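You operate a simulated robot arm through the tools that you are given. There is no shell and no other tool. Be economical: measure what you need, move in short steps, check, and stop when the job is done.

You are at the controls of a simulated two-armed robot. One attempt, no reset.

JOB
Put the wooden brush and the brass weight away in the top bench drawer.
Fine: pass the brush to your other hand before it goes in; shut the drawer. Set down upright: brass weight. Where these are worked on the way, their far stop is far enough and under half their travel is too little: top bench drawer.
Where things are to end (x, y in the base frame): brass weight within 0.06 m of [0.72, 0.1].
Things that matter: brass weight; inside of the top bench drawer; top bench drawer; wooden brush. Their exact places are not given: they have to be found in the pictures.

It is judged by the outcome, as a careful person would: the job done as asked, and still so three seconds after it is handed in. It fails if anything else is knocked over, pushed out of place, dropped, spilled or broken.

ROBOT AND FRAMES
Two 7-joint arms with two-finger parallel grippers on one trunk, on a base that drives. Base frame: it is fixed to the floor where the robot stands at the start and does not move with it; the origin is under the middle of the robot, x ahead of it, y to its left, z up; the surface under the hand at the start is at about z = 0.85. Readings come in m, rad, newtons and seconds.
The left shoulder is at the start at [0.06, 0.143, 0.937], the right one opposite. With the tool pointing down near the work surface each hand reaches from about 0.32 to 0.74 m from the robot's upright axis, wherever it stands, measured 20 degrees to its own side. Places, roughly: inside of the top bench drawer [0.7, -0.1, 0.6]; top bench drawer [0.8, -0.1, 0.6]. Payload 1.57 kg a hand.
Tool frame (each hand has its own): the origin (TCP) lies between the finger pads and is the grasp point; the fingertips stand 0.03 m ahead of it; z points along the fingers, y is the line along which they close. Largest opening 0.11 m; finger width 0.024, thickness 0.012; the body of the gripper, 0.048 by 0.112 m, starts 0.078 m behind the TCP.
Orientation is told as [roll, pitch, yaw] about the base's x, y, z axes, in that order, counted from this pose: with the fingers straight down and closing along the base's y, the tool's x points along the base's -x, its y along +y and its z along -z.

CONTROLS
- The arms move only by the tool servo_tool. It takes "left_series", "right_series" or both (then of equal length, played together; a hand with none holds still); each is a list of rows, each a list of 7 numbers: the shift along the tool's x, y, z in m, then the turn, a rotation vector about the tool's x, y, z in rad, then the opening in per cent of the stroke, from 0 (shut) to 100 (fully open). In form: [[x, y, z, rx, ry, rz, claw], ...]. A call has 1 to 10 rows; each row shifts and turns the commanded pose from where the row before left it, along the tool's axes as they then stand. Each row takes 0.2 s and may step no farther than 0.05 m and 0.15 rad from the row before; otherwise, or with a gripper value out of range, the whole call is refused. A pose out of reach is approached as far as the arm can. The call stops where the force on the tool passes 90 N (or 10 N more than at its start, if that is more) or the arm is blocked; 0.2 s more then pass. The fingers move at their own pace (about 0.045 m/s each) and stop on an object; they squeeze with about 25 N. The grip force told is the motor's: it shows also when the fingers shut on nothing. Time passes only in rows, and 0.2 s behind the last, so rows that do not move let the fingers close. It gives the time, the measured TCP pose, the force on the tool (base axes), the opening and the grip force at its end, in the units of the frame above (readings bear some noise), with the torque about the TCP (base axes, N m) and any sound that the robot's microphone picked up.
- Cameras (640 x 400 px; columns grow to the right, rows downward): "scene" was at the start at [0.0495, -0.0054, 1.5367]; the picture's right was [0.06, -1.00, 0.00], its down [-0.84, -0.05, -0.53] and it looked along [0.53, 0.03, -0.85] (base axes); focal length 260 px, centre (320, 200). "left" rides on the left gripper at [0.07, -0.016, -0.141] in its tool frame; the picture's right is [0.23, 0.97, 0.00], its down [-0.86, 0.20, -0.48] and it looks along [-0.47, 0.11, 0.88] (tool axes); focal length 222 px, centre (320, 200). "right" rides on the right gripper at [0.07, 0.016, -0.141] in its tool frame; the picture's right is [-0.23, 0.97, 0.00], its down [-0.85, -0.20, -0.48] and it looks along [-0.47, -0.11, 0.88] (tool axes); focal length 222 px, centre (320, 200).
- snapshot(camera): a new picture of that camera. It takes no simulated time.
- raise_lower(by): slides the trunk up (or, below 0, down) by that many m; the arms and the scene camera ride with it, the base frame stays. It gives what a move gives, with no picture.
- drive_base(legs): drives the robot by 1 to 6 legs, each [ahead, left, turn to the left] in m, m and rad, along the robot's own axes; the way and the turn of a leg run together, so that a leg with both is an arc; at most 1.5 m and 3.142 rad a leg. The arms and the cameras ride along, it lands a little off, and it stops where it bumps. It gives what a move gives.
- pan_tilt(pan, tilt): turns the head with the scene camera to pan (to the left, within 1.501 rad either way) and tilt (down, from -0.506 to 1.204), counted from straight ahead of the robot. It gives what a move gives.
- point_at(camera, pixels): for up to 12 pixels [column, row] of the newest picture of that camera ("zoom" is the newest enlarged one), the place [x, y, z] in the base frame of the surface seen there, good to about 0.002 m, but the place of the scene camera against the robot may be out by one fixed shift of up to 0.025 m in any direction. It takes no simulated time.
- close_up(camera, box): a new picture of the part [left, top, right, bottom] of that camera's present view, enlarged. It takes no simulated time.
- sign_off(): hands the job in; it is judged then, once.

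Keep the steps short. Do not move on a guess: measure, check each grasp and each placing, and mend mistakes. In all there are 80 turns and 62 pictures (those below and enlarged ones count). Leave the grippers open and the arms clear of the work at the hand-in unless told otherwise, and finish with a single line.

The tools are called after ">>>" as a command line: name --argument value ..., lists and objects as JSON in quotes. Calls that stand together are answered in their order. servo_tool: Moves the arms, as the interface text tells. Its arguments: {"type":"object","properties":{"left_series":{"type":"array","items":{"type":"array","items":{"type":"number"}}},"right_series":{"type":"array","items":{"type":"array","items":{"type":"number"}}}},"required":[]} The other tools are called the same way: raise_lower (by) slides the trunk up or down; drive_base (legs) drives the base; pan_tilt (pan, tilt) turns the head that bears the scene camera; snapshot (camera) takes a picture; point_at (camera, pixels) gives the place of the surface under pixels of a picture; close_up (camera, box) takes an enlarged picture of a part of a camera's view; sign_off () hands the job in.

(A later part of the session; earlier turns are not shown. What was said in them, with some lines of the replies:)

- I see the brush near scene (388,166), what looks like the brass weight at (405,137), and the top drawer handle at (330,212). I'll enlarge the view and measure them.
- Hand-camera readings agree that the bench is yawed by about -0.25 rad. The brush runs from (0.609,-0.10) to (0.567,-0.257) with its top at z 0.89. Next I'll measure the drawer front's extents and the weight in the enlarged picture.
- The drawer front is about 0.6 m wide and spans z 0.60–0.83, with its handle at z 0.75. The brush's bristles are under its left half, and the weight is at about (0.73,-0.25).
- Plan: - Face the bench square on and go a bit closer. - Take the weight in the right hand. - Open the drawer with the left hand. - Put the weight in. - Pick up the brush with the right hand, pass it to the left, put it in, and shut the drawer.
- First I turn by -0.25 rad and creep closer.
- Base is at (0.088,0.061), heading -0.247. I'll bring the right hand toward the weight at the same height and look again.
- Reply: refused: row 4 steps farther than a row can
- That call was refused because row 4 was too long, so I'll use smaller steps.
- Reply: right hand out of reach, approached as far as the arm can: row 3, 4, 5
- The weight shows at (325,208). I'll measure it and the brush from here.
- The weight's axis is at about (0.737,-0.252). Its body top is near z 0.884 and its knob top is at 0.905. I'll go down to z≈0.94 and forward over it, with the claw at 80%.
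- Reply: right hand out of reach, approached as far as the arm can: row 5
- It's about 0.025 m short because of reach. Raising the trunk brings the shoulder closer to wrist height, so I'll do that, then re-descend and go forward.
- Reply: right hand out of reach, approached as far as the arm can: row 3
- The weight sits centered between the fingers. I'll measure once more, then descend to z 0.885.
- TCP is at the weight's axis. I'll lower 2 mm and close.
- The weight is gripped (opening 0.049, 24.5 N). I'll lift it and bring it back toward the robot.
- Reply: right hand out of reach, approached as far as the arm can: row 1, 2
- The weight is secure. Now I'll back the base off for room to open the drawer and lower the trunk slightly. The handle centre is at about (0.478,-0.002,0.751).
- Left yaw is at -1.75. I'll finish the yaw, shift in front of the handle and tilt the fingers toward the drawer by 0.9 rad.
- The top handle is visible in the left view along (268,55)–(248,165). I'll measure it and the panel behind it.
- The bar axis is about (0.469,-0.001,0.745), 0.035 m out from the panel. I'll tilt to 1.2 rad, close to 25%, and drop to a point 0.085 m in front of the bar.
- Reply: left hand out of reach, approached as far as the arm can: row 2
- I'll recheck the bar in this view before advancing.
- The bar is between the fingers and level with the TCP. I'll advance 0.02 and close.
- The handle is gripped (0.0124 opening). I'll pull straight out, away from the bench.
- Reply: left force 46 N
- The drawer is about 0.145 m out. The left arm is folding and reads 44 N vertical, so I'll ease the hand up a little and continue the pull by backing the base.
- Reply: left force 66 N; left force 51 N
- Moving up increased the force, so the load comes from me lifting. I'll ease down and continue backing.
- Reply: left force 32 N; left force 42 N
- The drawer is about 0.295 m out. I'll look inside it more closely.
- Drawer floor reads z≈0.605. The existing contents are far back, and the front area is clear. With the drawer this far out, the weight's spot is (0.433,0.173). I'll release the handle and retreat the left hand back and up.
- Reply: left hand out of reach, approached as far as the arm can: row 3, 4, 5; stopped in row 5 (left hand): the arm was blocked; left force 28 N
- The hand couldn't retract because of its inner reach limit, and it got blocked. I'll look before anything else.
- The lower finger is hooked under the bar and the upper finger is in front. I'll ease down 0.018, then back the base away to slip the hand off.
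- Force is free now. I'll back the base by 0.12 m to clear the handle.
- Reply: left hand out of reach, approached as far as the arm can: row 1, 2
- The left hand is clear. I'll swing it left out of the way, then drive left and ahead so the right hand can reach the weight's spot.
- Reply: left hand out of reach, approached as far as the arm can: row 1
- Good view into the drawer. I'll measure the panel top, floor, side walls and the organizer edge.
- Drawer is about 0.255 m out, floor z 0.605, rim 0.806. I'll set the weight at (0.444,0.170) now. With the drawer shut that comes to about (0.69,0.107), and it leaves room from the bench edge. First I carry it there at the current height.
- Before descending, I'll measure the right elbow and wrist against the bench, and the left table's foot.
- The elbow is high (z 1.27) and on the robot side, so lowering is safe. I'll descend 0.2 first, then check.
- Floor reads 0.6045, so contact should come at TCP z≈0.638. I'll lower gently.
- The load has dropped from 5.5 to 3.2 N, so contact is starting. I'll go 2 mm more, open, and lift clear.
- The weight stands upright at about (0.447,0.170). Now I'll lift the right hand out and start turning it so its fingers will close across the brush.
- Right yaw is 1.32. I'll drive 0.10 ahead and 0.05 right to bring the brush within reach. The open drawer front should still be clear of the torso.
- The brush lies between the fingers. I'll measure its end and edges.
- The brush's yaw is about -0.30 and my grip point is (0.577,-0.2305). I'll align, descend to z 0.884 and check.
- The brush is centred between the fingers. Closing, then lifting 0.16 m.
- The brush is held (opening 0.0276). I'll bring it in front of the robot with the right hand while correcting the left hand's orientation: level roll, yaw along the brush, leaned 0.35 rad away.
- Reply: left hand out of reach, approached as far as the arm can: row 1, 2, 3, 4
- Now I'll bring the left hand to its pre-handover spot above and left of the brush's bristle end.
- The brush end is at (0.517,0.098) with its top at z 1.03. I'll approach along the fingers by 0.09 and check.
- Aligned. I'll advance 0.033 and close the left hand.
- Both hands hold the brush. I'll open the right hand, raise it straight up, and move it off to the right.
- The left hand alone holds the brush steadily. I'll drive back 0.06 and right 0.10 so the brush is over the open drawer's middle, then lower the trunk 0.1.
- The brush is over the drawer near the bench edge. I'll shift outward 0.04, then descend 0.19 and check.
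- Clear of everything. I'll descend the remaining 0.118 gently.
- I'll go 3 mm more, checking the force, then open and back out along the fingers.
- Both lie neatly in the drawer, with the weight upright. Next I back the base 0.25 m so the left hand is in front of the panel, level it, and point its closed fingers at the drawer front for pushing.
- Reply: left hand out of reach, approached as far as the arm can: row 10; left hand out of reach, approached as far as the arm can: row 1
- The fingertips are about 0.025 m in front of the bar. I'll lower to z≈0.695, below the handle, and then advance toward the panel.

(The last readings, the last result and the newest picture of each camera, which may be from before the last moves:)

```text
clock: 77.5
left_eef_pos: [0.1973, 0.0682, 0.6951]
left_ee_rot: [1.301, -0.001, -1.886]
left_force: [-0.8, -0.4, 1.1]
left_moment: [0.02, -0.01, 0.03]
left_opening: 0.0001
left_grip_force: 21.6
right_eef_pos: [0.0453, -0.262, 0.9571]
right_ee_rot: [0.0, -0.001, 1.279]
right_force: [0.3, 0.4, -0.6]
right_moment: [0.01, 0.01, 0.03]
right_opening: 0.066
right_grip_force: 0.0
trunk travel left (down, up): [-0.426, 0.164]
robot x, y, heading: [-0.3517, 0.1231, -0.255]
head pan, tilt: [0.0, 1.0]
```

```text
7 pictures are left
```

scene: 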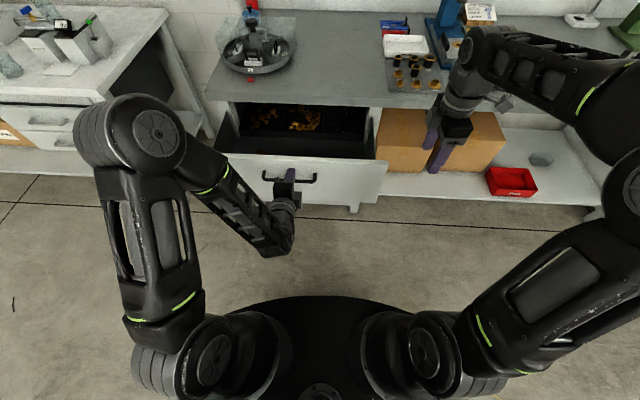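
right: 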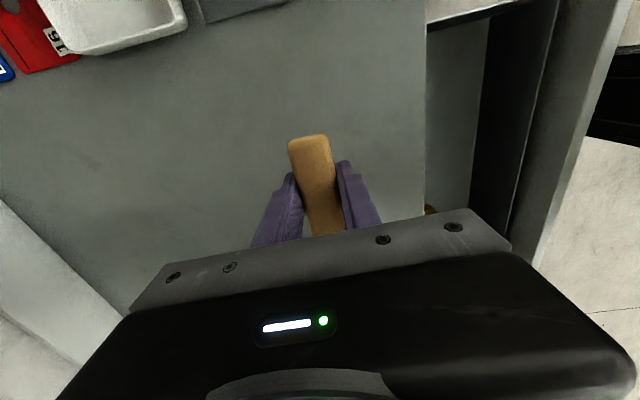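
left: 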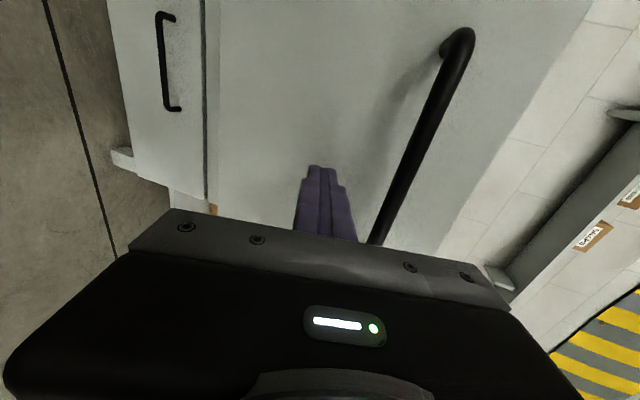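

The closed fingertips face the panel just under the bar. I'll push the drawer in by driving ahead 0.2 m.

>>> drive_base --legs '[[0.2, 0, 0]]'

>>> drive_base --legs '[[0.05, 0, 0]]'

>>> snapshot --camera "scene"

```text
clock: 79.1
left_eef_pos: [0.3947, 0.0222, 0.6949]
left_ee_rot: [1.3, 0.0, -1.882]
left_force: [0.1, -0.1, 0.2]
left_moment: [0.01, 0.01, 0.02]
left_opening: 0.0002
left_grip_force: 21.2
right_eef_pos: [0.2442, -0.311, 0.9559]
right_ee_rot: [0.001, -0.001, 1.283]
right_force: [-0.3, 0.7, 0.5]
right_moment: [0.0, -0.01, 0.01]
right_opening: 0.0661
right_grip_force: 0.2
trunk travel left (down, up): [-0.426, 0.164]
robot x, y, heading: [-0.1531, 0.0736, -0.25]
head pan, tilt: [0.0, 1.0]
```

```text
clock: 80.0
left_eef_pos: [0.4432, 0.0084, 0.6944]
left_ee_rot: [1.299, 0.001, -1.882]
left_force: [-0.2, -0.3, -0.3]
left_moment: [-0.03, -0.02, 0.0]
left_opening: 0.0
left_grip_force: 21.3
right_eef_pos: [0.2936, -0.3225, 0.9566]
right_ee_rot: [0.001, -0.001, 1.284]
right_force: [0.4, -0.2, -0.2]
right_moment: [0.01, 0.0, 0.03]
right_opening: 0.0661
right_grip_force: 0.1
trunk travel left (down, up): [-0.426, 0.164]
robot x, y, heading: [-0.1034, 0.0609, -0.247]
head pan, tilt: [0.0, 1.0]
```

```text
6 pictures are left
```

scene: 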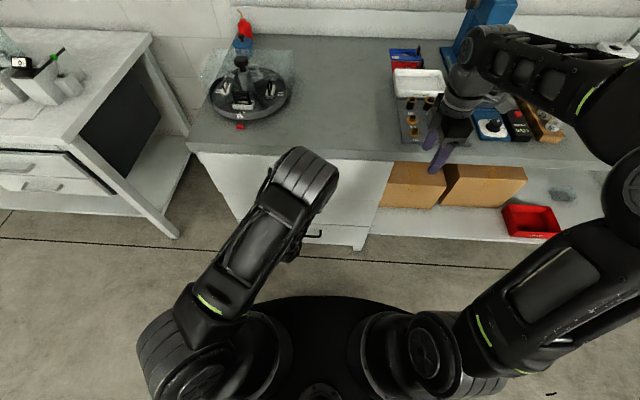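

About 0.036 m is left. I'll push the rest with the arm in small steps until it stops.

>>> servo_tool --left_series '[[0, 0.0027, 0.0096, 0, 0, 0, 0], [0, 0.0027, 0.0096, 0, 0, 0, 0], [0, 0.0027, 0.0096, 0, 0, 0, 0], [0, 0.0013, 0.0048, 0, 0, 0, 0], [0, 0.0013, 0.0048, 0, 0, 0, 0], [0, 0.0013, 0.0048, 0, 0, 0, 0], [0, 0, 0, 0, 0, 0, 0]]'

```text
clock: 81.6
left_eef_pos: [0.4751, 0.0014, 0.6956]
left_ee_rot: [1.293, 0.003, -1.882]
left_force: [-34.1, 11.9, 24.0]
left_moment: [-0.23, -0.85, 0.03]
left_opening: 0.0
left_grip_force: 21.4
right_eef_pos: [0.2884, -0.3199, 0.9597]
right_ee_rot: [-0.005, 0.0, 1.286]
right_force: [-0.4, -0.2, 0.0]
right_moment: [-0.02, -0.07, 0.01]
right_opening: 0.066
right_grip_force: 0.0
trunk travel left (down, up): [-0.426, 0.164]
robot x, y, heading: [-0.107, 0.0634, -0.24]
head pan, tilt: [0.0, 1.0]
stopped in row 7 (left hand): the force on the tool passed its limit at 91 N (the readings are from after the stop); the commanded pose is now the measured one
```

It met a firm stop with the panel at its original closed plane. I'll back off and verify.

>>> drive_base --legs '[[-0.25, 0, 0]]'

>>> servo_tool --left_series '[[0.04, 0.01, 0, 0, 0, 0, 40], [0.04, 0.03, 0, 0, 0, 0, 80], [0.03, 0.035, 0, 0, 0, 0, 80], [0.03, 0.035, 0, 0, 0, 0, 80], [0.03, 0.035, 0, 0, 0, 0, 80], [0, 0, 0, 0, 0, 0, 80]]' --right_series '[[0, 0, 0, 0, 0, 0, 80], [0, 0, 0, 0, 0, 0, 80], [0, 0, 0, 0, 0, 0, 80], [0, 0, 0, 0, 0, 0, 80], [0, 0, 0, 0, 0, 0, 80], [0, 0, 0, 0, 0, 0, 80]]'

>>> snapshot --camera "scene"

```text
clock: 83.4
left_eef_pos: [0.2351, 0.0611, 0.6923]
left_ee_rot: [1.285, 0.004, -1.881]
left_force: [-0.4, 1.0, -0.2]
left_moment: [0.0, -0.02, -0.02]
left_opening: 0.0003
left_grip_force: 21.4
right_eef_pos: [0.0476, -0.2605, 0.9559]
right_ee_rot: [0.0, 0.0, 1.284]
right_force: [-0.2, 0.1, 0.6]
right_moment: [0.02, -0.04, 0.02]
right_opening: 0.0659
right_grip_force: 0.0
trunk travel left (down, up): [-0.426, 0.164]
robot x, y, heading: [-0.3465, 0.1196, -0.245]
head pan, tilt: [0.0, 1.0]
```

```text
clock: 84.8
left_eef_pos: [0.272, 0.1477, 0.7326]
left_ee_rot: [1.294, -0.001, -1.881]
left_force: [-0.2, 0.5, -0.1]
left_moment: [0.0, 0.05, -0.01]
left_opening: 0.0879
left_grip_force: 0.0
left hand out of reach, approached as far as the arm can: row 3, 4, 5
right_eef_pos: [0.0482, -0.2602, 0.9565]
right_ee_rot: [-0.001, 0.0, 1.286]
right_force: [-0.1, -0.1, -0.8]
right_moment: [-0.03, 0.0, -0.01]
right_opening: 0.088
right_grip_force: 0.1
trunk travel left (down, up): [-0.426, 0.164]
robot x, y, heading: [-0.3487, 0.1181, -0.245]
head pan, tilt: [0.0, 1.0]
```

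```text
5 pictures are left
```

scene: 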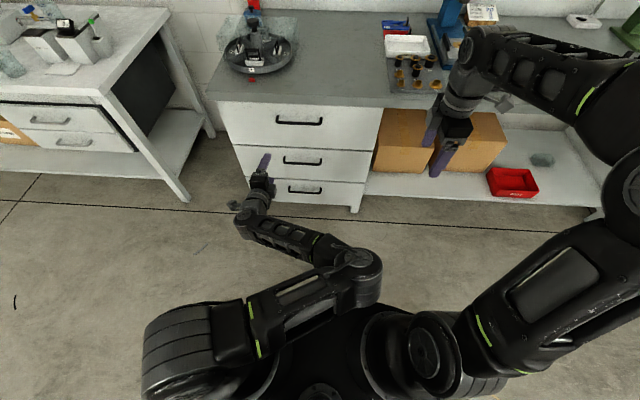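

The drawer looks shut. I'll enlarge the view and compare the top panel and handle with the drawers below.

>>> close_up --camera "scene" --box '[200, 60, 400, 220]'

>>> point_at --camera "scene" --pixels '[[350, 115], [345, 155], [245, 112], [245, 150], [300, 121], [300, 160], [340, 185]]'

```text
2.50 times, centred on (300, 140) of scene
```

zoom: 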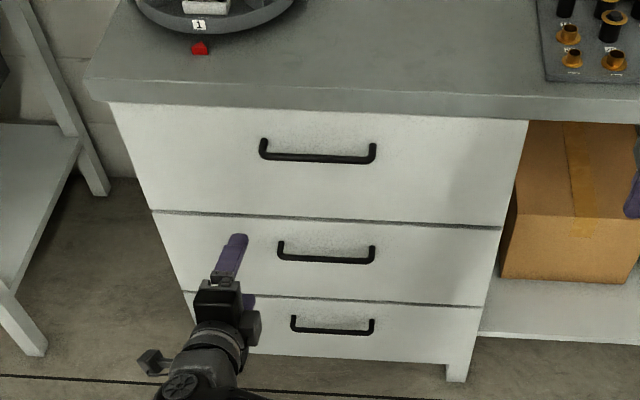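

```text
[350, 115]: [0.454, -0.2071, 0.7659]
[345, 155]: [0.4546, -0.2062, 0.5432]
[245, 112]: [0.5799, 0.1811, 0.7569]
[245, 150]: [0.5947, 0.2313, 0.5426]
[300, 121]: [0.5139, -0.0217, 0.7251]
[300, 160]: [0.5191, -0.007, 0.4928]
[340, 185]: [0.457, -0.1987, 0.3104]
```

The top drawer is flush with the others. The weight (now at about (0.69,0.11), upright) and the brush are inside, the grippers are open and the arms are clear. I'm handing in.

>>> sign_off

```text
The job is handed in.
```

The brush, passed from the right hand to the left, and the upright brass weight are in the top bench drawer, which is shut.
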